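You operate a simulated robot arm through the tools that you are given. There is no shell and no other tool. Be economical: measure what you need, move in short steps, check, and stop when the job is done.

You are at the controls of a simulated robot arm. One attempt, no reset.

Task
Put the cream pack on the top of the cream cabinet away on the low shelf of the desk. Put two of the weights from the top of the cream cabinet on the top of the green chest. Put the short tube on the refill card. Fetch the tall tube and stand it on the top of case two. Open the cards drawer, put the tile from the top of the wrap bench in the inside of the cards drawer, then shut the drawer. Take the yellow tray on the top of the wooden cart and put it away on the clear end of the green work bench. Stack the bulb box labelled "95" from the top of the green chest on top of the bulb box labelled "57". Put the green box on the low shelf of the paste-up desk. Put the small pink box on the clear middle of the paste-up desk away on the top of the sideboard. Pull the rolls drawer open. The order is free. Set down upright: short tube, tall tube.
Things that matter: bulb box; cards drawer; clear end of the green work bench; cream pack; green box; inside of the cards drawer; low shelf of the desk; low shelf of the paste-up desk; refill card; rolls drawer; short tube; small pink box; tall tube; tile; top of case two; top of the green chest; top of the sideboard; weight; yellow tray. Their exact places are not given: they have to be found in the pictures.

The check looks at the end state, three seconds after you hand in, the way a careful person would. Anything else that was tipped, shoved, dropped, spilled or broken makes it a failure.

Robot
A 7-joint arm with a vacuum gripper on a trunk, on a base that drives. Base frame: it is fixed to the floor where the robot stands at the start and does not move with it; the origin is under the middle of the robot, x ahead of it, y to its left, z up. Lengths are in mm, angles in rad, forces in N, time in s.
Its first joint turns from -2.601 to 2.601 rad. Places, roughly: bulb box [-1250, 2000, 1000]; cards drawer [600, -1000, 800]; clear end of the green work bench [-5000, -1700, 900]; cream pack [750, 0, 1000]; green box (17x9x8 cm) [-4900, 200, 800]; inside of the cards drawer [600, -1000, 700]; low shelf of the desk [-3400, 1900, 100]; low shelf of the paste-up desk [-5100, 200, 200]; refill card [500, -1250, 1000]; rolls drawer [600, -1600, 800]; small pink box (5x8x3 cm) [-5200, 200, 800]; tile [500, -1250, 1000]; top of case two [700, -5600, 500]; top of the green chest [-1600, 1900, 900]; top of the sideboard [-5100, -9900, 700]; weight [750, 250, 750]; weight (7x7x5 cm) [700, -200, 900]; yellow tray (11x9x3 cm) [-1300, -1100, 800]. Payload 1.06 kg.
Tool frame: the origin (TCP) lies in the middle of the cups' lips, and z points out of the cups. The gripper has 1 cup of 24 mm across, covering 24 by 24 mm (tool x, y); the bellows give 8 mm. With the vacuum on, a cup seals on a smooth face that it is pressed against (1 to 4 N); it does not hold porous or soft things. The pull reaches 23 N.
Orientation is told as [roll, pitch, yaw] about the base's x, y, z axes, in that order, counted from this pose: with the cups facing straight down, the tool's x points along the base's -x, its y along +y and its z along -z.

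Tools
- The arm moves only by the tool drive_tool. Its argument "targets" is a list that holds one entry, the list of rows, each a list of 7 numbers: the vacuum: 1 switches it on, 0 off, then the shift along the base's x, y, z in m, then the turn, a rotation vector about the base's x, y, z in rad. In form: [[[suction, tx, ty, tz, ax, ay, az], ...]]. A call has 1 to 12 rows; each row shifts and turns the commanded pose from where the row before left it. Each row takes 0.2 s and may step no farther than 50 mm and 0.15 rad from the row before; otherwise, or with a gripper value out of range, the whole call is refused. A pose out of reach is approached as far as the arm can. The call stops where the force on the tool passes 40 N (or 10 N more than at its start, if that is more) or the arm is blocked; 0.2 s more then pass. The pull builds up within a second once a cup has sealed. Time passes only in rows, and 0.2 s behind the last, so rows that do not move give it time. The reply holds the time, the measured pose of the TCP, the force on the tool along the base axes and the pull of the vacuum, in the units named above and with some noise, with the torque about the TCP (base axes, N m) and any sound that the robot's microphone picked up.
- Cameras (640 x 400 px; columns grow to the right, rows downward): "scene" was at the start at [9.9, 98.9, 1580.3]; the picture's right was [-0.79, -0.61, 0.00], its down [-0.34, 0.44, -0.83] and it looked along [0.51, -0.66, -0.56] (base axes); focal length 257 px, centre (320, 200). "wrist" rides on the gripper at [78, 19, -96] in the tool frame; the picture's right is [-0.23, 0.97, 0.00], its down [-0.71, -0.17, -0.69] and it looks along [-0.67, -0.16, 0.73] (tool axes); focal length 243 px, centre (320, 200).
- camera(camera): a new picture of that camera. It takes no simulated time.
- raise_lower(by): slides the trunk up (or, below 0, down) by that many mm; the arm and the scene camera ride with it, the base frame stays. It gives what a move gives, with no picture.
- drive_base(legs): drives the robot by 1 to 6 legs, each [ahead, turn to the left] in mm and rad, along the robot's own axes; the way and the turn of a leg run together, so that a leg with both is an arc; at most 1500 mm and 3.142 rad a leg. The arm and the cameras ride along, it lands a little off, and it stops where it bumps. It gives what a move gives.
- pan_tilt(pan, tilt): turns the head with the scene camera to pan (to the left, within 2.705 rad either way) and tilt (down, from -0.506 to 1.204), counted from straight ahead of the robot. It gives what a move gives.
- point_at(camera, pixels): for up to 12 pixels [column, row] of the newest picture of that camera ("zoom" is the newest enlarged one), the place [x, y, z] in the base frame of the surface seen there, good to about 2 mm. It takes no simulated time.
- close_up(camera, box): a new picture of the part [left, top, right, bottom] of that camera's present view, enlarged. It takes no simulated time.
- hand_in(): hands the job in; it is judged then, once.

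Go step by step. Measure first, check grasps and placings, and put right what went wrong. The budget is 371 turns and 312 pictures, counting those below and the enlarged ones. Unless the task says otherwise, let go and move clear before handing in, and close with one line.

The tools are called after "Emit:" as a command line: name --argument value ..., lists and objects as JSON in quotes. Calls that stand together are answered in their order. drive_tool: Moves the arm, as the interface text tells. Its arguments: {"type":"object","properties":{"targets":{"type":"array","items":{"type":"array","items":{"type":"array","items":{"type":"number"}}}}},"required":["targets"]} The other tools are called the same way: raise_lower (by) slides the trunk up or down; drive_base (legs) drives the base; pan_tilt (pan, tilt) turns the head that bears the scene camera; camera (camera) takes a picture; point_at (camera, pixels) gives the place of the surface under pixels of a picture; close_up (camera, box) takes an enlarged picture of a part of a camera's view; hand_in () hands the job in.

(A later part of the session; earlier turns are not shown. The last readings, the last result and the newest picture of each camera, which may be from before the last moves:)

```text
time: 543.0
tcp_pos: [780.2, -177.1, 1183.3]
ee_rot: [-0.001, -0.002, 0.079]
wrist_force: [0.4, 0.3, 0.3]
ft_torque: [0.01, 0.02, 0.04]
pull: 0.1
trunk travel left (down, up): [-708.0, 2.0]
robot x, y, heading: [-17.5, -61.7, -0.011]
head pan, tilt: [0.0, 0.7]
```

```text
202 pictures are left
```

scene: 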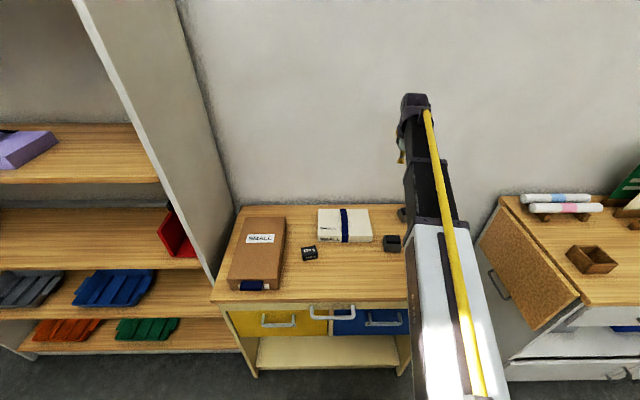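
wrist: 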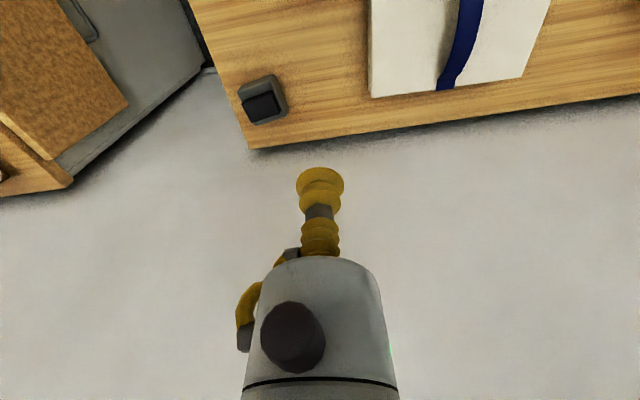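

Weights: far one at wrist (263,98). Zoom and measure.

Emit:
close_up --camera "wrist" --box '[220, 60, 320, 140]'

Emit:
point_at --camera "wrist" --pixels '[[244, 100], [277, 96], [283, 115], [250, 120], [263, 108], [240, 90], [270, 77], [266, 85], [252, 83], [430, 50], [380, 85], [500, 60]]'

```text
5.00 times, centred on (270, 100) of wrist
```

zoom: 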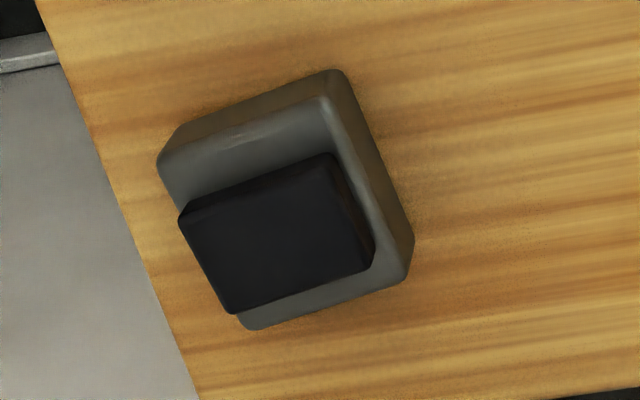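

```text
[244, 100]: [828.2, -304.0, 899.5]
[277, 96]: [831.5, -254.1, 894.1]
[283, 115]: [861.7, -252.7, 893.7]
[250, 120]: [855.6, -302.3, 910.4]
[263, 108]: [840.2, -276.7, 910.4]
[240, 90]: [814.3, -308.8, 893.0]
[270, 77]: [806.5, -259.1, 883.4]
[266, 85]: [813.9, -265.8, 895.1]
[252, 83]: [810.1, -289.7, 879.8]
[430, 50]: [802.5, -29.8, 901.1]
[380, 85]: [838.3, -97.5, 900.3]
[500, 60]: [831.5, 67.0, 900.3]
```

Far weight's top pad centre (839,-278,910). Descend and seal.

Emit:
drive_tool --targets '[[[0, 0.02, -0.034, 0, 0, 0, 0], [0, 0.02, -0.034, 0, 0, 0, 0], [0, 0.019, -0.033, 0, 0, 0, 0], [0, 0, 0, -0.045, 0, 0, 0], [0, 0, 0, -0.045, 0, 0, 0], [0, 0, 0, -0.045, 0, 0, 0], [0, 0, 0, -0.045, 0, 0, 0], [0, 0, 0, -0.045, 0, 0, 0], [0, 0, 0, -0.03, 0, 0, 0]]]'

Emit:
drive_tool --targets '[[[1, 0, 0, -0.012, 0, 0, 0], [1, 0, 0, -0.006, 0, 0, 0], [1, 0, 0, -0.003, 0, 0, 0], [1, 0, 0, -0.001, 0, 0, 0], [1, 0, 0, 0, 0, 0, 0], [1, 0, 0, 0, 0, 0, 0], [1, 0, 0, 0, 0, 0, 0], [1, 0, 0, 0, 0, 0, 0]]]'

```text
time: 545.0
tcp_pos: [841.5, -278.2, 927.8]
ee_rot: [-0.001, -0.005, 0.076]
wrist_force: [0.0, 0.2, 0.3]
ft_torque: [0.0, 0.03, 0.03]
pull: 0.1
trunk travel left (down, up): [-708.0, 2.0]
robot x, y, heading: [-14.1, -60.0, -0.014]
head pan, tilt: [0.0, 0.7]
```

```text
time: 546.8
tcp_pos: [839.5, -277.6, 906.3]
ee_rot: [-0.002, -0.003, 0.076]
wrist_force: [5.7, -2.2, 10.7]
ft_torque: [0.06, 0.03, 0.0]
pull: 23.4
trunk travel left (down, up): [-708.0, 2.0]
robot x, y, heading: [-9.9, -63.0, -0.013]
head pan, tilt: [0.0, 0.7]
```

Sealed. Lift slowly and see the load.

Emit:
drive_tool --targets '[[[1, 0, 0, 0.008, 0, 0, 0], [1, 0, 0, 0.02, 0, 0, 0], [1, 0, 0, 0.035, 0, 0, 0], [1, 0, 0, 0.045, 0, 0, 0], [1, 0, 0, 0.045, 0, 0, 0], [1, 0, 0, 0.045, 0, 0, 0], [1, 0, 0, 0, 0, 0, 0], [1, 0, 0, 0, 0, 0, 0]]]'

Emit:
camera --camera "wrist"

```text
time: 548.6
tcp_pos: [839.3, -279.2, 1101.3]
ee_rot: [-0.001, -0.002, 0.077]
wrist_force: [0.6, 0.3, -5.9]
ft_torque: [0.0, -0.03, 0.0]
pull: 22.7
trunk travel left (down, up): [-708.0, 2.0]
robot x, y, heading: [-18.5, -63.1, -0.012]
head pan, tilt: [0.0, 0.7]
```

```text
200 pictures are left
```

wrist: 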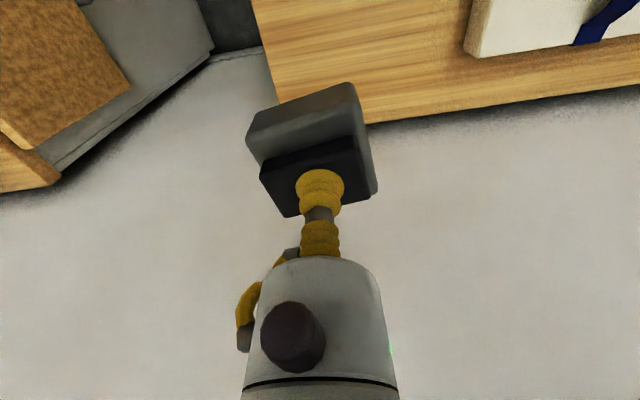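

Held (~0.6 kg). Reverse out, then drive to the chest.

Emit:
drive_base --legs '[[-700, 0], [0, 2.368], [1000, 0], [746, 0], [0, -0.785]]'

Emit:
camera --camera "wrist"

Emit:
camera --camera "scene"

```text
time: 568.6
tcp_pos: [-1756.7, 2035.5, 1102.3]
ee_rot: [-0.002, -0.004, 1.67]
wrist_force: [0.6, -0.3, -6.0]
ft_torque: [-0.03, 0.02, 0.01]
pull: 22.6
trunk travel left (down, up): [-708.0, 2.0]
robot x, y, heading: [-1956.1, 1181.3, 1.58]
head pan, tilt: [0.0, 0.7]
```

```text
199 pictures are left
```

wrist: 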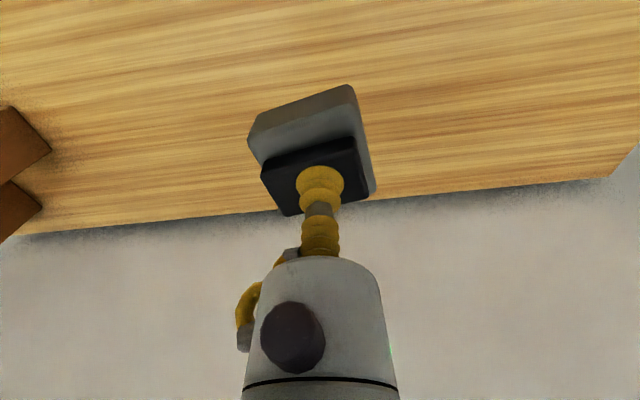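

```text
198 pictures are left
```

scene: 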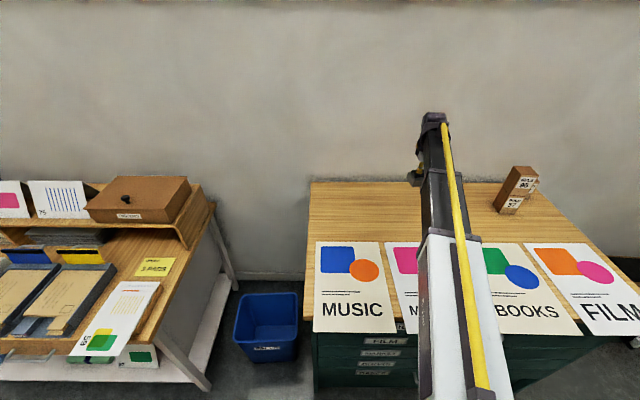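

Clear wood below. Lower onto the chest (contact expected near z 949).

Emit:
drive_tool --targets '[[[1, 0, 0, -0.045, 0, 0, 0], [1, 0, 0, -0.045, 0, 0, 0], [1, 0, 0, -0.04, 0, 0, 0], [1, 0, 0, -0.014, 0, 0, 0], [1, 0, 0, -0.005, 0, 0, 0], [1, 0, 0, -0.004, 0, 0, 0], [1, 0, 0, -0.003, 0, 0, 0], [1, 0, 0, 0, 0, 0, 0]]]'

```text
time: 570.4
tcp_pos: [-1757.0, 2035.8, 947.3]
ee_rot: [-0.003, -0.004, 1.67]
wrist_force: [1.7, 8.0, 17.9]
ft_torque: [-0.1, 0.03, -0.02]
pull: 22.7
trunk travel left (down, up): [-708.0, 2.0]
robot x, y, heading: [-1955.4, 1174.9, 1.58]
head pan, tilt: [0.0, 0.7]
```

Emit:
drive_tool --targets '[[[1, 0, 0, 0.002, 0, 0, 0], [0, 0, 0, 0, 0, 0, 0], [0, 0, 0, 0, 0, 0, 0], [0, 0, 0, 0, 0, 0, 0], [0, 0, 0, 0.01, 0, 0, 0], [0, 0, 0, 0.03, 0, 0, 0], [0, 0, 0, 0.045, 0, 0, 0], [0, 0, 0, 0.045, 0, 0, 0], [0, 0, 0, 0.045, 0, 0, 0], [0, 0, 0, 0.045, 0, 0, 0]]]'

Emit:
camera --camera "wrist"

```text
time: 572.6
tcp_pos: [-1756.6, 2036.0, 1168.4]
ee_rot: [-0.001, -0.002, 1.669]
wrist_force: [-0.5, 0.1, 0.9]
ft_torque: [0.0, -0.01, -0.01]
pull: 0.0
trunk travel left (down, up): [-708.0, 2.0]
robot x, y, heading: [-1956.0, 1177.7, 1.584]
head pan, tilt: [0.0, 0.7]
```

```text
197 pictures are left
```

wrist: 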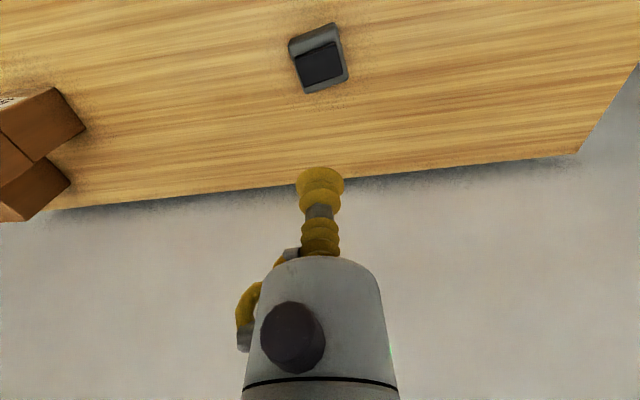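

First weight placed. Fetch the second.

Emit:
drive_base --legs '[[-250, 0], [0, -2.057], [1100, 0], [1079, 0], [0, 0.465]]'

Emit:
camera --camera "wrist"

```text
time: 591.0
tcp_pos: [868.6, -228.8, 1168.1]
ee_rot: [-0.003, -0.004, 0.102]
wrist_force: [0.2, -0.9, -0.2]
ft_torque: [0.01, 0.03, -0.04]
pull: 0.1
trunk travel left (down, up): [-708.0, 2.0]
robot x, y, heading: [11.8, -29.9, 0.011]
head pan, tilt: [0.0, 0.7]
```

```text
196 pictures are left
```

wrist: 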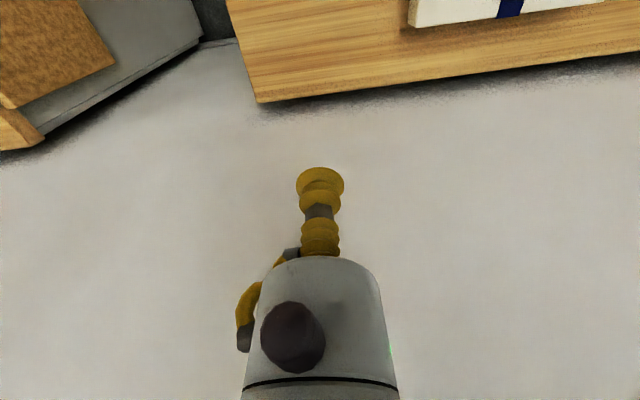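

Emit:
drive_tool --targets '[[[0, -0.044, 0.015, -0.015, 0, 0, 0], [0, -0.044, 0.015, -0.015, 0, 0, 0], [0, -0.044, 0.015, -0.015, 0, 0, 0], [0, -0.044, 0.015, -0.015, 0, 0, 0], [0, 0, 0, 0, 0, 0, 0]]]'

Emit:
camera --camera "wrist"

```text
time: 592.2
tcp_pos: [692.0, -168.5, 1107.7]
ee_rot: [-0.002, -0.002, 0.1]
wrist_force: [0.1, 0.8, -0.3]
ft_torque: [0.04, -0.02, 0.01]
pull: 0.1
trunk travel left (down, up): [-708.0, 2.0]
robot x, y, heading: [9.6, -37.4, 0.011]
head pan, tilt: [0.0, 0.7]
```

```text
195 pictures are left
```

wrist: 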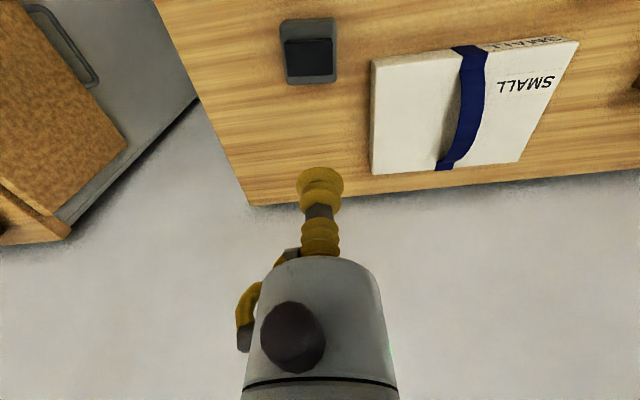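

Emit:
point_at --camera "wrist" --pixels '[[309, 58], [290, 45], [328, 45], [330, 72], [290, 74], [375, 65], [373, 170], [520, 160], [575, 45], [425, 110], [500, 110], [465, 100]]'

```text
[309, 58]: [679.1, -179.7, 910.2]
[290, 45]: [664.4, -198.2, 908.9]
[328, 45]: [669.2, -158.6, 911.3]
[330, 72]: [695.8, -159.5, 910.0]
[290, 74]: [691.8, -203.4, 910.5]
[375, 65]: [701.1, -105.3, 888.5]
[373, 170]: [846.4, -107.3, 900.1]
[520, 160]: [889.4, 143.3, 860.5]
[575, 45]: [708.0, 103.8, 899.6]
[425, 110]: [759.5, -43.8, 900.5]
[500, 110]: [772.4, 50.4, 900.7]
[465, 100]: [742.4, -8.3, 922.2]
```

Near weight pad centre (680,-180,910). Pick it.

Emit:
drive_tool --targets '[[[0, -0.012, -0.0115, -0.04, 0, 0, 0], [0, 0, 0, -0.045, 0, 0, 0], [0, 0, 0, -0.045, 0, 0, 0], [0, 0, 0, -0.045, 0, 0, 0], [1, 0, 0, -0.014, 0, 0, 0], [1, 0, 0, -0.006, 0, 0, 0], [1, 0, 0, -0.004, 0, 0, 0], [1, 0, 0, -0.002, 0, 0, 0], [1, 0, 0, 0, 0, 0, 0], [1, 0, 0, 0, 0, 0, 0], [1, 0, 0, 0, 0, 0, 0], [1, 0, 0, 0, 0, 0, 0]]]'

```text
time: 594.8
tcp_pos: [680.8, -180.7, 906.2]
ee_rot: [-0.001, -0.003, 0.103]
wrist_force: [1.4, -0.3, 6.9]
ft_torque: [0.01, 0.02, 0.03]
pull: 23.1
trunk travel left (down, up): [-708.0, 2.0]
robot x, y, heading: [4.9, -36.6, 0.014]
head pan, tilt: [0.0, 0.7]
```

Sealed. Lift and carry to the chest.

Emit:
drive_tool --targets '[[[1, 0, 0, 0.008, 0, 0, 0], [1, 0, 0, 0.02, 0, 0, 0], [1, 0, 0, 0.035, 0, 0, 0], [1, 0, 0, 0.045, 0, 0, 0], [1, 0, 0, 0.045, 0, 0, 0], [1, 0, 0, 0.045, 0, 0, 0], [1, 0, 0, 0, 0, 0, 0], [1, 0, 0, 0, 0, 0, 0]]]'

Emit:
drive_base --legs '[[-700, 0], [0, 2.36], [1000, 0], [800, 0], [0, -0.8]]'

Emit:
camera --camera "scene"

```text
time: 596.6
tcp_pos: [679.3, -179.6, 1106.0]
ee_rot: [-0.002, -0.003, 0.102]
wrist_force: [-0.5, 0.2, -4.5]
ft_torque: [-0.01, 0.0, 0.02]
pull: 23.2
trunk travel left (down, up): [-708.0, 2.0]
robot x, y, heading: [9.2, -32.4, 0.014]
head pan, tilt: [0.0, 0.7]
```

```text
time: 616.8
tcp_pos: [-1820.8, 1881.3, 1105.4]
ee_rot: [0.001, -0.004, 1.66]
wrist_force: [-0.2, 0.4, -5.2]
ft_torque: [-0.02, -0.02, 0.02]
pull: 23.0
trunk travel left (down, up): [-708.0, 2.0]
robot x, y, heading: [-1971.4, 1209.7, 1.569]
head pan, tilt: [0.0, 0.7]
```

```text
194 pictures are left
```

scene: 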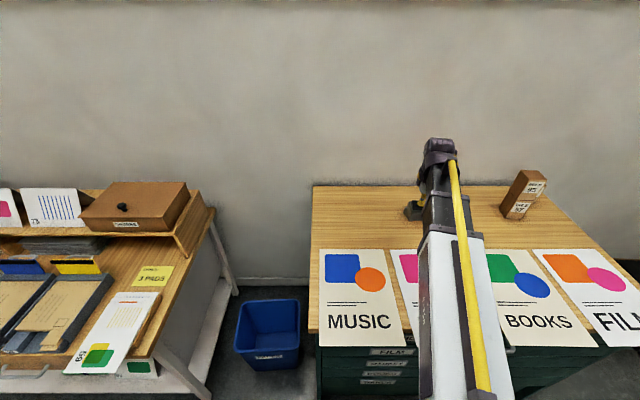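

Move to (-1920,2045), 160 mm from the first weight, and lower.

Emit:
drive_tool --targets '[[[1, -0.025, 0.041, 0, 0, 0, 0], [1, -0.025, 0.041, 0, 0, 0, 0], [1, -0.025, 0.041, 0, 0, 0, 0], [1, -0.024, 0.041, 0, 0, 0, 0], [1, 0, 0, -0.045, 0, 0, 0], [1, 0, 0, -0.045, 0, 0, 0], [1, 0, 0, -0.042, 0, 0, 0], [1, 0, 0, -0.014, 0, 0, 0], [1, 0, 0, -0.005, 0, 0, 0], [1, 0, 0, -0.004, 0, 0, 0], [1, 0, 0, -0.003, 0, 0, 0], [1, 0, 0, 0, 0, 0, 0]]]'

```text
time: 619.4
tcp_pos: [-1918.9, 2043.6, 949.9]
ee_rot: [-0.002, -0.004, 1.661]
wrist_force: [0.4, 6.9, 16.9]
ft_torque: [-0.06, 0.01, -0.05]
pull: 22.8
trunk travel left (down, up): [-708.0, 2.0]
robot x, y, heading: [-1978.3, 1212.4, 1.568]
head pan, tilt: [0.0, 0.7]
```

Emit:
drive_tool --targets '[[[1, 0, 0, 0.002, 0, 0, 0], [0, 0, 0, 0, 0, 0, 0], [0, 0, 0, 0, 0, 0, 0], [0, 0, 0, 0, 0, 0, 0], [0, 0, 0, 0.01, 0, 0, 0], [0, 0, 0, 0.03, 0, 0, 0], [0, 0, 0, 0.045, 0, 0, 0], [0, 0, 0, 0.045, 0, 0, 0], [0, 0, 0, 0.045, 0, 0, 0], [0, 0, 0, 0.045, 0, 0, 0]]]'

Emit:
camera --camera "wrist"

Emit:
pan_tilt --pan 0.9 --tilt 0.75

Emit:
camera --camera "scene"

```text
time: 621.6
tcp_pos: [-1918.4, 2043.0, 1169.0]
ee_rot: [-0.001, -0.003, 1.659]
wrist_force: [-0.3, -0.2, -0.3]
ft_torque: [0.01, 0.0, 0.02]
pull: 0.0
trunk travel left (down, up): [-708.0, 2.0]
robot x, y, heading: [-1978.6, 1214.7, 1.57]
head pan, tilt: [0.0, 0.7]
```

```text
193 pictures are left
```

wrist: 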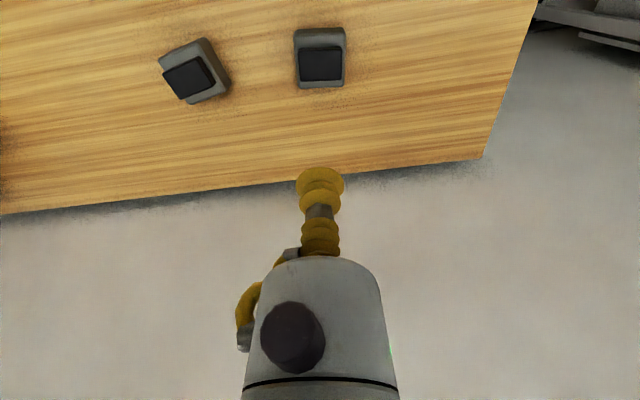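

```text
time: 622.8
tcp_pos: [-1918.3, 2045.5, 1168.9]
ee_rot: [-0.002, -0.003, 1.66]
wrist_force: [-0.1, -0.5, -0.2]
ft_torque: [-0.02, -0.02, 0.04]
pull: 0.0
trunk travel left (down, up): [-708.0, 2.0]
robot x, y, heading: [-1976.0, 1212.5, 1.572]
head pan, tilt: [0.901, 0.75]
```

```text
192 pictures are left
```

scene: 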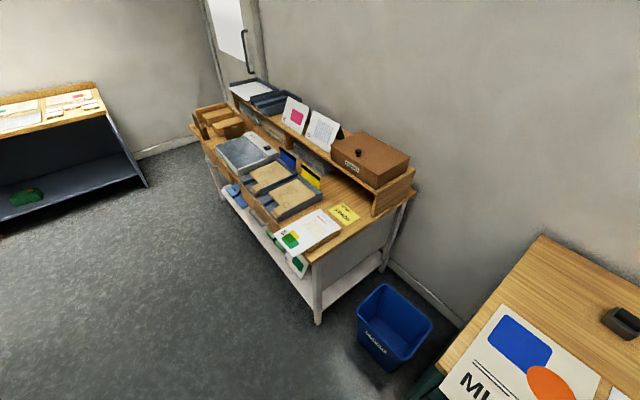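

Both weights are on the chest. Go back for the cream pack.

Emit:
drive_base --legs '[[-250, 0], [0, -2.041], [1100, 0], [1110, 0], [0, 0.47]]'

Emit:
drive_tool --targets '[[[0, -0.035, 0.03, -0.015, 0, 0, 0], [0, -0.035, 0.03, -0.015, 0, 0, 0], [0, 0, 0, 0, 0, 0, 0]]]'

Emit:
camera --camera "wrist"

```text
time: 641.4
tcp_pos: [817.1, -128.9, 1169.5]
ee_rot: [-0.001, -0.005, 0.076]
wrist_force: [0.2, -0.2, 0.0]
ft_torque: [0.01, -0.02, -0.01]
pull: 0.0
trunk travel left (down, up): [-708.0, 2.0]
robot x, y, heading: [-14.3, -62.6, -0.012]
head pan, tilt: [0.901, 0.75]
```

```text
time: 642.2
tcp_pos: [749.0, -69.8, 1139.9]
ee_rot: [-0.001, -0.005, 0.078]
wrist_force: [-0.1, 0.6, -0.5]
ft_torque: [0.0, -0.02, 0.01]
pull: 0.1
trunk travel left (down, up): [-708.0, 2.0]
robot x, y, heading: [-13.3, -63.3, -0.01]
head pan, tilt: [0.901, 0.75]
```

```text
191 pictures are left
```

wrist: 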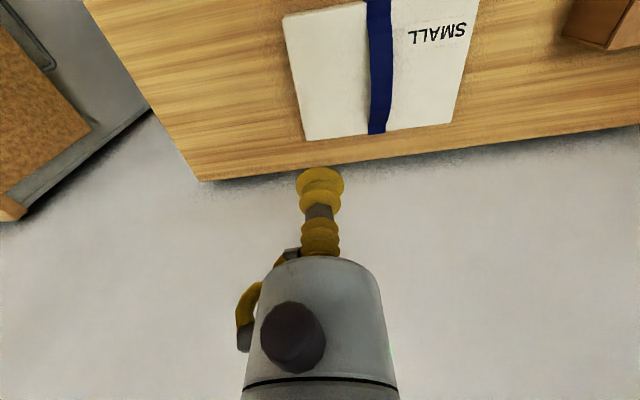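

Emit:
close_up --camera "wrist" --box '[270, 0, 480, 145]'

Emit:
point_at --camera "wrist" --pixels '[[286, 25], [305, 135], [450, 120], [365, 60], [392, 60], [378, 60], [378, 20], [378, 120], [375, 90], [340, 60], [420, 60], [475, 15]]'

```text
2.76 times, centred on (375, 72) of wrist
```

zoom: 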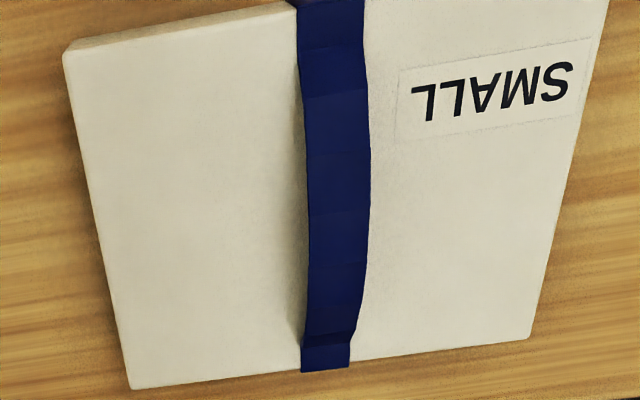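

```text
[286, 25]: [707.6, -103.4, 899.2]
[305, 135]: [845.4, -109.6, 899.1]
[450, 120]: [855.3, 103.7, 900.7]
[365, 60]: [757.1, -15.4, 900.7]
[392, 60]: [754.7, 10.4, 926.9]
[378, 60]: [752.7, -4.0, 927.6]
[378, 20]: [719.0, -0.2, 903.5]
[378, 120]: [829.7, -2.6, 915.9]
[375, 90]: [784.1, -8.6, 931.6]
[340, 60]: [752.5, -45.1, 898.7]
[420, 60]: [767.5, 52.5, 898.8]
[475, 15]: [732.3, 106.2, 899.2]
```

Pack spans x 706–850, y -107…105, top 900; strap bulge at y -15…12 (to z 931). I'll seal at (779,-32), just beside the strap.

Emit:
drive_tool --targets '[[[0, 0.03, 0.038, -0.01, 0, 0, 0], [0, 0, 0, -0.045, 0, 0, 0], [0, 0, 0, -0.045, 0, 0, 0], [0, 0, 0, -0.045, 0, 0, 0], [0, 0, 0, -0.045, 0, 0, 0], [0, 0, 0, -0.032, 0, 0, 0], [1, 0, 0, -0.01, 0, 0, 0], [1, 0, 0, -0.006, 0, 0, 0], [1, 0, 0, -0.004, 0, 0, 0], [1, 0, 0, 0, 0, 0, 0], [1, 0, 0, 0, 0, 0, 0], [1, 0, 0, 0, 0, 0, 0]]]'

```text
time: 644.8
tcp_pos: [777.3, -33.4, 897.7]
ee_rot: [-0.002, -0.005, 0.076]
wrist_force: [5.2, 0.5, 13.6]
ft_torque: [0.03, 0.08, -0.01]
pull: 22.9
trunk travel left (down, up): [-708.0, 2.0]
robot x, y, heading: [-13.4, -62.3, -0.01]
head pan, tilt: [0.901, 0.75]
```

Sealed. Lift slowly a little and check load and tilt.

Emit:
drive_tool --targets '[[[1, 0, 0, 0.005, 0, 0, 0], [1, 0, 0, 0.01, 0, 0, 0], [1, 0, 0, 0.015, 0, 0, 0], [1, 0, 0, 0.02, 0, 0, 0], [1, 0, 0, 0.02, 0, 0, 0], [1, 0, 0, 0, 0, 0, 0], [1, 0, 0, 0, 0, 0, 0]]]'

Emit:
camera --camera "wrist"

Emit:
pan_tilt --pan 0.1 --tilt 0.65

Emit:
camera --camera "scene"

```text
time: 646.4
tcp_pos: [776.5, -32.0, 968.4]
ee_rot: [-0.001, -0.003, 0.078]
wrist_force: [-0.7, -0.2, 0.3]
ft_torque: [0.0, 0.0, -0.06]
pull: 0.0
trunk travel left (down, up): [-708.0, 2.0]
robot x, y, heading: [-15.3, -63.1, -0.008]
head pan, tilt: [0.901, 0.75]
```

```text
189 pictures are left
```

wrist: 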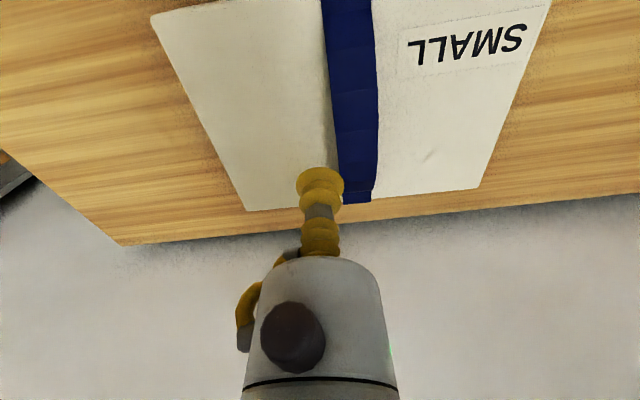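

```text
time: 647.5
tcp_pos: [777.0, -32.0, 968.6]
ee_rot: [-0.002, -0.003, 0.076]
wrist_force: [-0.5, -0.2, 1.1]
ft_torque: [0.0, 0.05, 0.0]
pull: 0.1
trunk travel left (down, up): [-708.0, 2.0]
robot x, y, heading: [-7.2, -64.3, -0.013]
head pan, tilt: [0.099, 0.649]
```

```text
188 pictures are left
```

scene: 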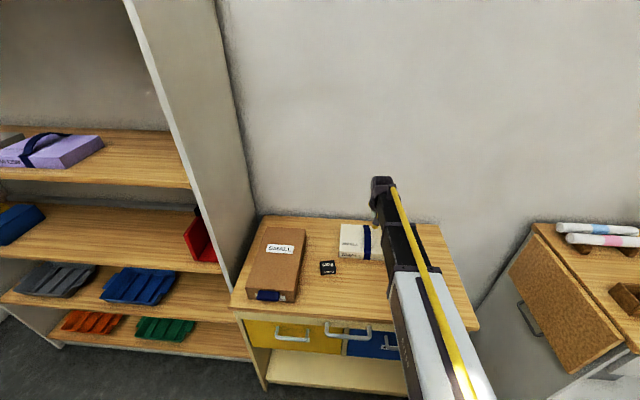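

The seal peeled off on lifting (pull 0); the pack stayed put. The offset from its centre was too much. I'll test the strap's crown at the centre (784,-2,931).

Emit:
drive_tool --targets '[[[0, 0.004, 0.03, 0, 0, 0, 0], [1, 0, 0, -0.02, 0, 0, 0], [1, 0, 0, -0.009, 0, 0, 0], [1, 0, 0, -0.005, 0, 0, 0], [1, 0, 0, -0.003, 0, 0, 0], [1, 0, 0, 0, 0, 0, 0], [1, 0, 0, 0, 0, 0, 0], [1, 0, 0, 0, 0, 0, 0], [1, 0, 0, 0, 0, 0, 0]]]'

Emit:
camera --camera "wrist"

```text
time: 649.5
tcp_pos: [780.7, -2.8, 930.9]
ee_rot: [-0.002, -0.005, 0.076]
wrist_force: [1.2, 0.2, 0.8]
ft_torque: [0.0, -0.02, -0.01]
pull: 0.0
trunk travel left (down, up): [-708.0, 2.0]
robot x, y, heading: [-14.7, -64.9, -0.013]
head pan, tilt: [0.099, 0.649]
```

```text
187 pictures are left
```

wrist: 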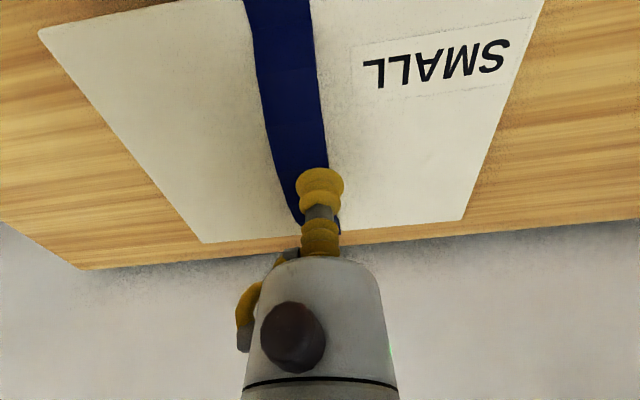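

Barely touching. Press a few mm more.

Emit:
drive_tool --targets '[[[1, 0, 0, -0.003, 0, 0, 0], [1, 0, 0, -0.003, 0, 0, 0], [1, 0, 0, 0, 0, 0, 0], [1, 0, 0, 0, 0, 0, 0], [1, 0, 0, 0, 0, 0, 0]]]'

```text
time: 650.7
tcp_pos: [781.1, -1.9, 924.6]
ee_rot: [-0.001, -0.005, 0.077]
wrist_force: [2.1, 0.7, 4.1]
ft_torque: [0.01, 0.02, 0.0]
pull: 0.1
trunk travel left (down, up): [-708.0, 2.0]
robot x, y, heading: [-15.8, -64.4, -0.006]
head pan, tilt: [0.099, 0.649]
```

The strap does not seal. Go back to the top face, closer to the strap (y=-28), and lift very slowly while reading the torque.

Emit:
drive_tool --targets '[[[0, 0, 0, 0.02, 0, 0, 0], [0, 0, -0.026, 0, 0, 0, 0], [0, 0, 0, -0.03, 0, 0, 0], [1, 0, 0, -0.01, 0, 0, 0], [1, 0, 0, -0.006, 0, 0, 0], [1, 0, 0, -0.003, 0, 0, 0], [1, 0, 0, 0, 0, 0, 0], [1, 0, 0, 0, 0, 0, 0], [1, 0, 0, 0, 0, 0, 0], [1, 0, 0, 0, 0, 0, 0], [1, 0, 0, 0, 0, 0, 0]]]'

```text
time: 651.6
tcp_pos: [780.5, -31.9, 919.1]
ee_rot: [-0.004, -0.014, 0.072]
wrist_force: [-2.6, -2.1, 25.9]
ft_torque: [0.28, -0.02, -0.09]
pull: 0.0
trunk travel left (down, up): [-708.0, 2.0]
robot x, y, heading: [-12.3, -62.5, -0.015]
head pan, tilt: [0.099, 0.649]
stopped in row 4: the force on the tool passed its limit at 53 N (the readings are from after the stop); the commanded pose is now the measured one
```

It pressed on the strap edge. Raise immediately and look.

Emit:
drive_tool --targets '[[[0, 0, 0, 0.02, 0, 0, 0], [0, 0, 0, 0.04, 0, 0, 0], [0, 0, 0, 0.04, 0, 0, 0], [0, 0, 0, 0.04, 0, 0, 0], [0, 0, 0, 0, 0, 0, 0]]]'

Emit:
camera --camera "wrist"

Emit:
close_up --camera "scene" --box '[240, 170, 440, 295]'

```text
time: 652.8
tcp_pos: [781.6, -32.9, 1056.4]
ee_rot: [-0.004, -0.011, 0.072]
wrist_force: [-0.3, 0.9, -0.7]
ft_torque: [-0.02, -0.04, 0.01]
pull: 0.0
trunk travel left (down, up): [-708.0, 2.0]
robot x, y, heading: [-13.5, -63.8, -0.016]
head pan, tilt: [0.099, 0.649]
```

```text
186 pictures are left
```

wrist: 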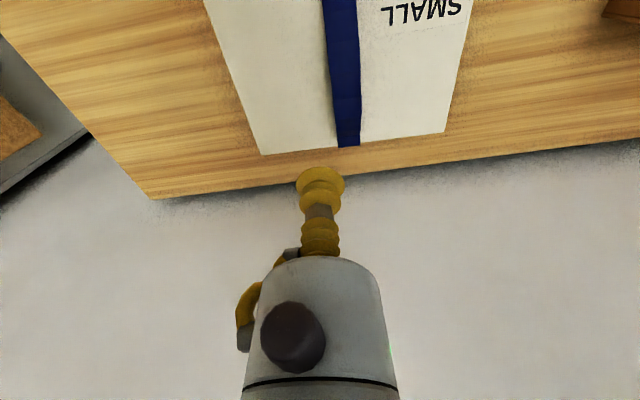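

```text
3.20 times, centred on (340, 232) of scene
```

zoom: 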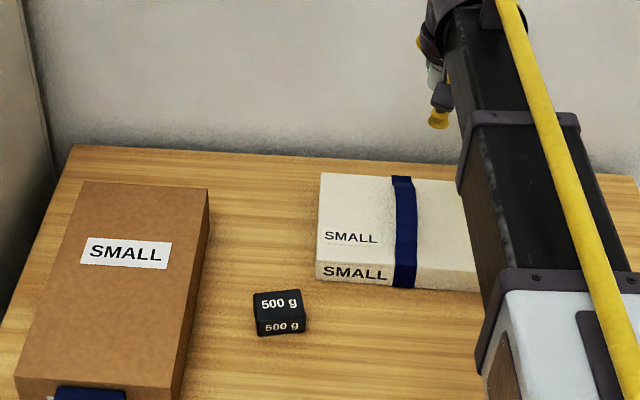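

Emit:
point_at --camera "wrist" --pixels '[[262, 150], [444, 130], [330, 60], [358, 60], [345, 60], [335, 110], [358, 110], [327, 30], [356, 30], [215, 25], [466, 25]]'

Emit:
close_up --camera "wrist" --box '[200, 0, 480, 160]'

```text
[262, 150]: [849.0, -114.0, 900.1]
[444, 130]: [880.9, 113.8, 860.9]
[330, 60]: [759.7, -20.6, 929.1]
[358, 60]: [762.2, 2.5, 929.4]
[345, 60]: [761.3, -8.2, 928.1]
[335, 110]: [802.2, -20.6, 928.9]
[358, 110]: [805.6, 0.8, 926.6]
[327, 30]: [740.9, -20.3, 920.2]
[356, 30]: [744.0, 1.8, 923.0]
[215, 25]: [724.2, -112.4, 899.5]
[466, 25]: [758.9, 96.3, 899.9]
```

```text
2.29 times, centred on (340, 80) of wrist
```

zoom: 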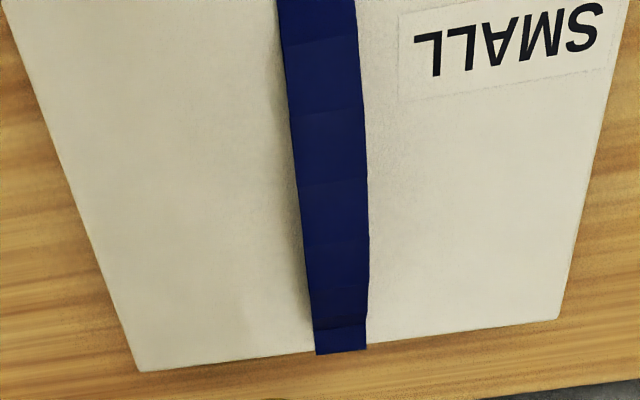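

Pack centre is now y≈-7, strap y -21…3. Plan: seal at y≈-36 and lift while tilting the tool about x (pivoting the pack on its far edge) so its centre of mass swings under the cup, cutting the peel moment. First seal.

Emit:
drive_tool --targets '[[[0, -0.002, -0.003, -0.045, 0.004, 0.011, 0], [0, 0, 0, -0.045, 0, 0, 0], [0, 0, 0, -0.04, 0, 0, 0], [0, 0, 0, -0.015, 0, 0, 0], [1, 0, 0, -0.007, 0, 0, 0], [1, 0, 0, -0.004, 0, 0, 0], [1, 0, 0, -0.002, 0, 0, 0], [1, 0, 0, 0, 0, 0, 0], [1, 0, 0, 0, 0, 0, 0], [1, 0, 0, 0, 0, 0, 0], [1, 0, 0, 0, 0, 0, 0]]]'

```text
time: 655.2
tcp_pos: [780.1, -34.1, 897.8]
ee_rot: [0.0, -0.001, 0.074]
wrist_force: [7.0, -1.9, 10.8]
ft_torque: [0.02, 0.01, -0.02]
pull: 23.2
trunk travel left (down, up): [-708.0, 2.0]
robot x, y, heading: [-13.3, -63.4, -0.01]
head pan, tilt: [0.099, 0.649]
```

Sealed. Pivot the first 0.3 rad in small steps.

Emit:
drive_tool --targets '[[[1, 0, 0.0022, 0.0066, -0.05, 0, 0], [1, 0, 0.0022, 0.0066, -0.05, 0, 0], [1, 0, 0.0028, 0.0064, -0.05, 0, 0], [1, 0, 0.0028, 0.0063, -0.05, 0, 0], [1, 0, 0.0034, 0.006, -0.05, 0, 0], [1, 0, 0.0035, 0.006, -0.05, 0, 0], [1, 0, 0, 0, 0, 0, 0]]]'

Emit:
camera --camera "wrist"

```text
time: 656.8
tcp_pos: [782.1, -17.4, 934.3]
ee_rot: [-0.297, 0.024, 0.069]
wrist_force: [0.0, -0.7, -7.8]
ft_torque: [0.1, 0.07, 0.01]
pull: 22.5
trunk travel left (down, up): [-708.0, 2.0]
robot x, y, heading: [-13.1, -63.0, -0.014]
head pan, tilt: [0.099, 0.649]
```

```text
183 pictures are left
```

wrist: 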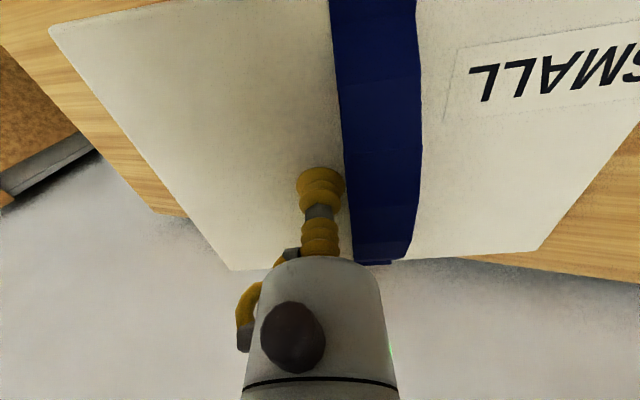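

Holding with 7.8 N at the pivot, so the pack weighs about 1 kg. Continue pivoting to 0.7 rad before lifting free.

Emit:
drive_tool --targets '[[[1, 0, 0.004, 0.0057, -0.05, 0, 0], [1, 0, 0.0041, 0.0057, -0.05, 0, 0], [1, 0, 0.0045, 0.0052, -0.05, 0, 0], [1, 0, 0.0046, 0.0052, -0.05, 0, 0], [1, 0, 0.005, 0.0048, -0.05, 0, 0], [1, 0, 0.0052, 0.0047, -0.05, 0, 0], [1, 0, 0.0055, 0.0042, -0.05, 0, 0], [1, 0, 0.0055, 0.0042, -0.05, 0, 0], [1, 0, 0, 0, 0, 0, 0]]]'

Emit:
camera --camera "wrist"

Emit:
camera --camera "scene"

```text
time: 658.8
tcp_pos: [781.4, 21.7, 974.8]
ee_rot: [-0.698, 0.051, 0.054]
wrist_force: [1.3, -1.8, -5.3]
ft_torque: [0.11, 0.06, 0.04]
pull: 23.1
trunk travel left (down, up): [-708.0, 2.0]
robot x, y, heading: [-13.2, -61.0, -0.017]
head pan, tilt: [0.099, 0.649]
```

```text
182 pictures are left
```

wrist: 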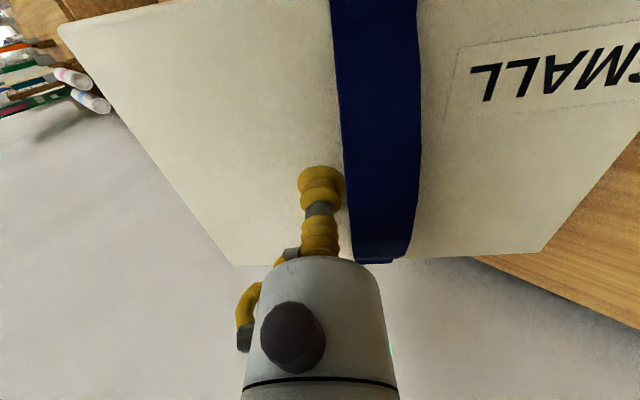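

```text
181 pictures are left
```

scene: 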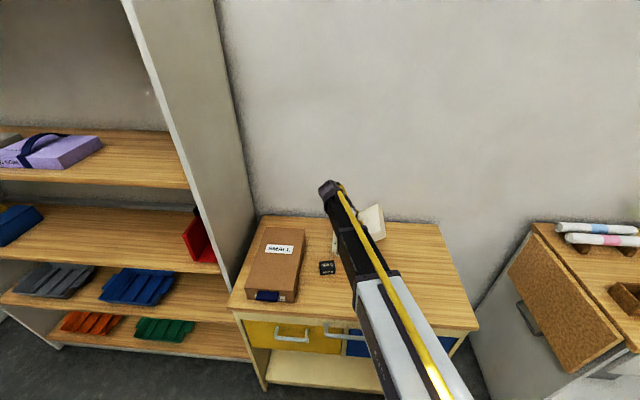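

Still sealed. Lift free slowly.

Emit:
drive_tool --targets '[[[1, 0, 0, 0.003, 0, 0, 0], [1, 0, 0, 0.004, 0, 0, 0], [1, 0, 0, 0.005, 0, 0, 0], [1, 0, 0, 0.005, 0, 0, 0], [1, 0, 0, 0.005, 0, 0, 0], [1, 0, 0, 0, 0, 0, 0]]]'

```text
time: 660.2
tcp_pos: [782.3, 22.0, 996.2]
ee_rot: [-0.698, 0.047, 0.056]
wrist_force: [0.2, -0.1, -10.0]
ft_torque: [-0.03, -0.02, 0.0]
pull: 22.9
trunk travel left (down, up): [-708.0, 2.0]
robot x, y, heading: [-11.1, -60.1, -0.012]
head pan, tilt: [0.099, 0.649]
```

Lifted free: 10 N, torque ≈0. Raise further gently.

Emit:
drive_tool --targets '[[[1, 0, 0, 0.008, 0, 0, 0], [1, 0, 0, 0.01, 0, 0, 0], [1, 0, 0, 0.012, 0, 0, 0], [1, 0, 0, 0.012, 0, 0, 0], [1, 0, 0, 0.012, 0, 0, 0], [1, 0, 0, 0.012, 0, 0, 0], [1, 0, 0, 0.01, 0, 0, 0], [1, 0, 0, 0.008, 0, 0, 0], [1, 0, 0, 0, 0, 0, 0], [1, 0, 0, 0, 0, 0, 0]]]'

Emit:
drive_base --legs '[[-200, 0]]'

Emit:
camera --camera "scene"

```text
time: 662.4
tcp_pos: [781.8, 21.7, 1080.6]
ee_rot: [-0.697, 0.049, 0.056]
wrist_force: [0.6, -0.3, -10.1]
ft_torque: [-0.03, -0.03, -0.01]
pull: 22.9
trunk travel left (down, up): [-708.0, 2.0]
robot x, y, heading: [-14.2, -64.1, -0.013]
head pan, tilt: [0.099, 0.649]
```

```text
time: 664.0
tcp_pos: [581.6, 22.3, 1081.3]
ee_rot: [-0.697, 0.047, 0.054]
wrist_force: [-0.3, 0.7, -10.4]
ft_torque: [-0.08, 0.0, 0.0]
pull: 22.9
trunk travel left (down, up): [-708.0, 2.0]
robot x, y, heading: [-215.6, -62.2, -0.021]
head pan, tilt: [0.099, 0.649]
```

```text
180 pictures are left
```

scene: 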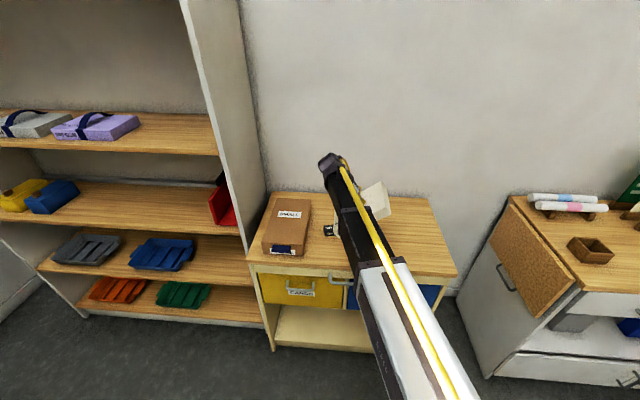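

Secure. Reverse further and head for the desk.

Emit:
drive_base --legs '[[-400, 0], [0, 2.838]]'

Emit:
drive_base --legs '[[1400, 0], [1400, 0]]'

Emit:
pan_tilt --pan -0.9 --tilt 0.6

Emit:
camera --camera "scene"

```text
time: 673.1
tcp_pos: [-1395.4, 118.5, 1081.0]
ee_rot: [-0.697, 0.048, 2.873]
wrist_force: [0.3, 0.4, -10.1]
ft_torque: [0.06, -0.03, -0.01]
pull: 23.2
trunk travel left (down, up): [-708.0, 2.0]
robot x, y, heading: [-616.7, -54.9, 2.804]
head pan, tilt: [0.099, 0.649]
```

```text
time: 686.6
tcp_pos: [-4021.7, 1050.4, 1080.5]
ee_rot: [-0.696, 0.048, 2.866]
wrist_force: [0.5, -0.2, -10.3]
ft_torque: [0.08, -0.03, 0.01]
pull: 23.2
trunk travel left (down, up): [-708.0, 2.0]
robot x, y, heading: [-3239.0, 872.6, 2.794]
head pan, tilt: [0.099, 0.649]
```

```text
time: 687.9
tcp_pos: [-4020.8, 1050.1, 1080.2]
ee_rot: [-0.697, 0.049, 2.866]
wrist_force: [0.4, 0.8, -9.8]
ft_torque: [0.08, -0.04, 0.01]
pull: 22.6
trunk travel left (down, up): [-708.0, 2.0]
robot x, y, heading: [-3241.4, 872.9, 2.794]
head pan, tilt: [-0.901, 0.6]
```

```text
179 pictures are left
```

scene: 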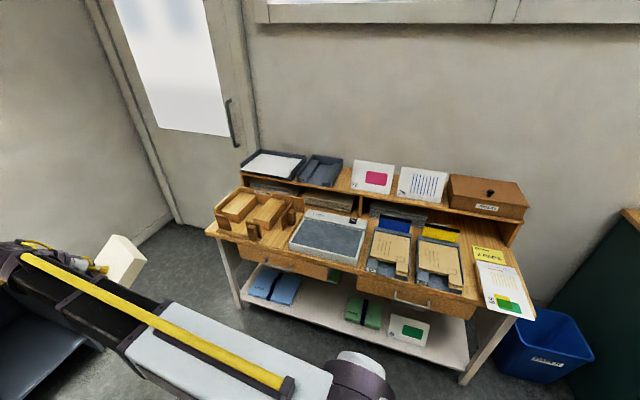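

Emit:
point_at --camera "scene" --pixels '[[320, 290], [325, 305], [300, 285], [285, 290], [350, 310], [380, 345], [430, 350], [235, 235], [500, 315], [300, 262], [400, 295], [460, 360]]'

Emit:
close_up --camera "scene" --box '[210, 220, 530, 400]'

```text
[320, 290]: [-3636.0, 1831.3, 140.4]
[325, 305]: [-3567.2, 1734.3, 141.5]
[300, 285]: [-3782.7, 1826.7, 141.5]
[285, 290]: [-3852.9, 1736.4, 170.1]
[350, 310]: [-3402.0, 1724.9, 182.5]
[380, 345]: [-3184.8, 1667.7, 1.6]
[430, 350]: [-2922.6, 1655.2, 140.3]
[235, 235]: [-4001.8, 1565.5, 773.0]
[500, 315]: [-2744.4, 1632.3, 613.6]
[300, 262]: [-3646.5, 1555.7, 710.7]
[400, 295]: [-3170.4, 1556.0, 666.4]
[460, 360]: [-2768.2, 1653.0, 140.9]
```

```text
2.00 times, centred on (370, 310) of scene
```

zoom: 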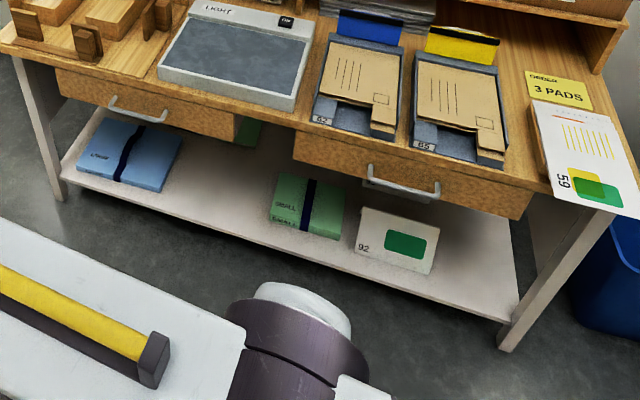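

The shelf (z 141) has free front space around x -3700…-3450. Position the robot south of it at (-3456,450), facing +y, turning the safe way.

Emit:
drive_base --legs '[[0, 1.446], [475, 0], [0, -2.669]]'

Emit:
raise_lower --by -400

Emit:
pan_tilt --pan 0.0 --tilt 0.35

Emit:
camera --camera "scene"

```text
time: 700.6
tcp_pos: [-3561.2, 1239.4, 1081.5]
ee_rot: [-0.695, 0.049, 1.656]
wrist_force: [0.0, -0.4, -9.8]
ft_torque: [-0.05, -0.06, 0.0]
pull: 23.1
trunk travel left (down, up): [-708.0, 2.0]
robot x, y, heading: [-3451.7, 448.7, 1.592]
head pan, tilt: [-0.901, 0.6]
```

```text
time: 704.4
tcp_pos: [-3560.5, 1237.9, 680.2]
ee_rot: [-0.696, 0.05, 1.655]
wrist_force: [0.7, 0.1, -9.6]
ft_torque: [-0.05, -0.1, -0.01]
pull: 22.9
trunk travel left (down, up): [-308.0, 402.0]
robot x, y, heading: [-3454.9, 447.9, 1.581]
head pan, tilt: [-0.901, 0.6]
```

```text
time: 705.6
tcp_pos: [-3561.3, 1238.6, 679.8]
ee_rot: [-0.697, 0.048, 1.656]
wrist_force: [-0.1, 0.0, -9.9]
ft_torque: [-0.05, -0.07, -0.02]
pull: 23.1
trunk travel left (down, up): [-308.0, 402.0]
robot x, y, heading: [-3450.9, 445.9, 1.578]
head pan, tilt: [0.0, 0.351]
```

```text
177 pictures are left
```

scene: 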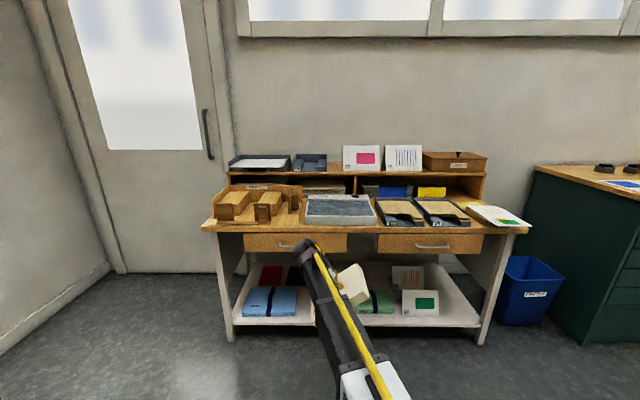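

Emit:
raise_lower --by -300

Emit:
camera --camera "scene"

Emit:
camera --camera "wrist"

```text
time: 708.6
tcp_pos: [-3561.2, 1238.5, 380.3]
ee_rot: [-0.696, 0.049, 1.656]
wrist_force: [-0.7, -0.1, -8.8]
ft_torque: [-0.05, -0.1, 0.02]
pull: 23.3
trunk travel left (down, up): [-8.0, 702.0]
robot x, y, heading: [-3456.9, 442.0, 1.582]
head pan, tilt: [0.0, 0.351]
```

```text
176 pictures are left
```

scene: 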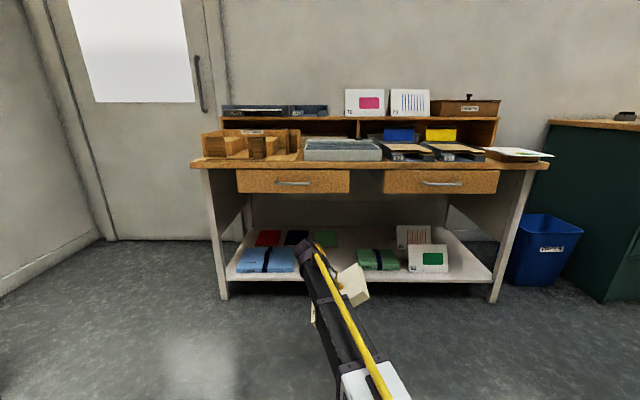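

```text
175 pictures are left
```

wrist: 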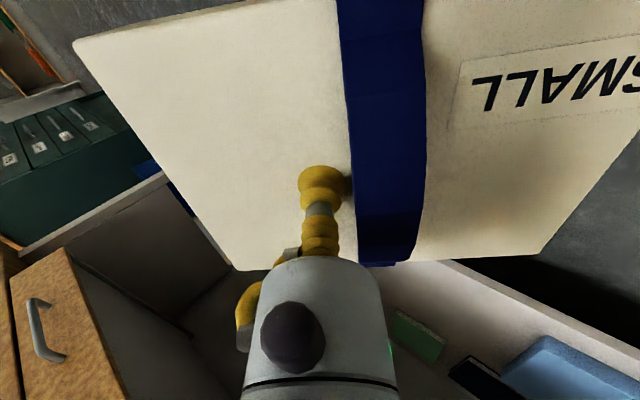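

Emit:
point_at --camera "scene" --pixels '[[296, 268], [297, 255], [358, 262], [360, 268], [345, 240], [290, 243], [330, 235], [320, 228], [318, 250], [355, 290], [350, 266], [300, 190]]'

Emit:
close_up --camera "scene" --box '[210, 200, 470, 360]'

```text
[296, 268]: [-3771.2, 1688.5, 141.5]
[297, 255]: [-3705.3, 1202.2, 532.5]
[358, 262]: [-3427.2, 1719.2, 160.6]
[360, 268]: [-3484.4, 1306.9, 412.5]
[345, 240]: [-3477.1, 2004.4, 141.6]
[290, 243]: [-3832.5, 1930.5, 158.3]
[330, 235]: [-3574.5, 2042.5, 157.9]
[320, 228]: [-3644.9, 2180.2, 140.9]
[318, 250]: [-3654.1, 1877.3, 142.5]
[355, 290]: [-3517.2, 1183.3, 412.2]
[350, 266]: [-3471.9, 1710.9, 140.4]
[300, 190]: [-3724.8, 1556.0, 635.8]
```

```text
2.46 times, centred on (340, 280) of scene
```

zoom: 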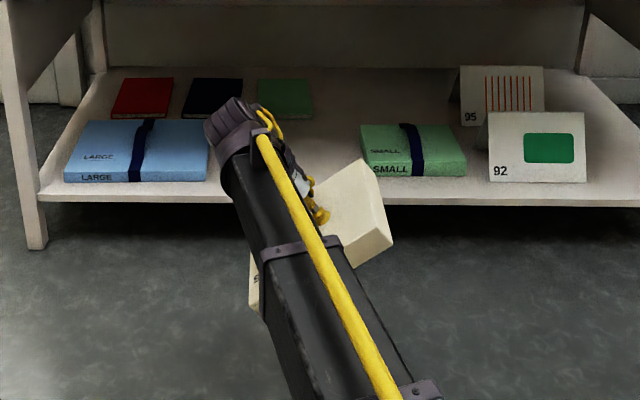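

Emit:
point_at --camera "scene" --pixels '[[330, 282], [345, 315], [358, 340], [368, 360], [322, 262], [314, 248], [335, 310], [380, 390], [310, 190], [350, 185]]'

```text
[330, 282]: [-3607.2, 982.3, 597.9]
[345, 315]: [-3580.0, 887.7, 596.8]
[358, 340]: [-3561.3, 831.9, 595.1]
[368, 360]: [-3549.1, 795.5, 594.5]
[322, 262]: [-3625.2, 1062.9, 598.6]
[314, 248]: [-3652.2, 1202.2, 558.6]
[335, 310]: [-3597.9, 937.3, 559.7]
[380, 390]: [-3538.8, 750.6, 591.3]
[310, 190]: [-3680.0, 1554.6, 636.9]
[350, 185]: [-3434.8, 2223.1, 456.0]
```

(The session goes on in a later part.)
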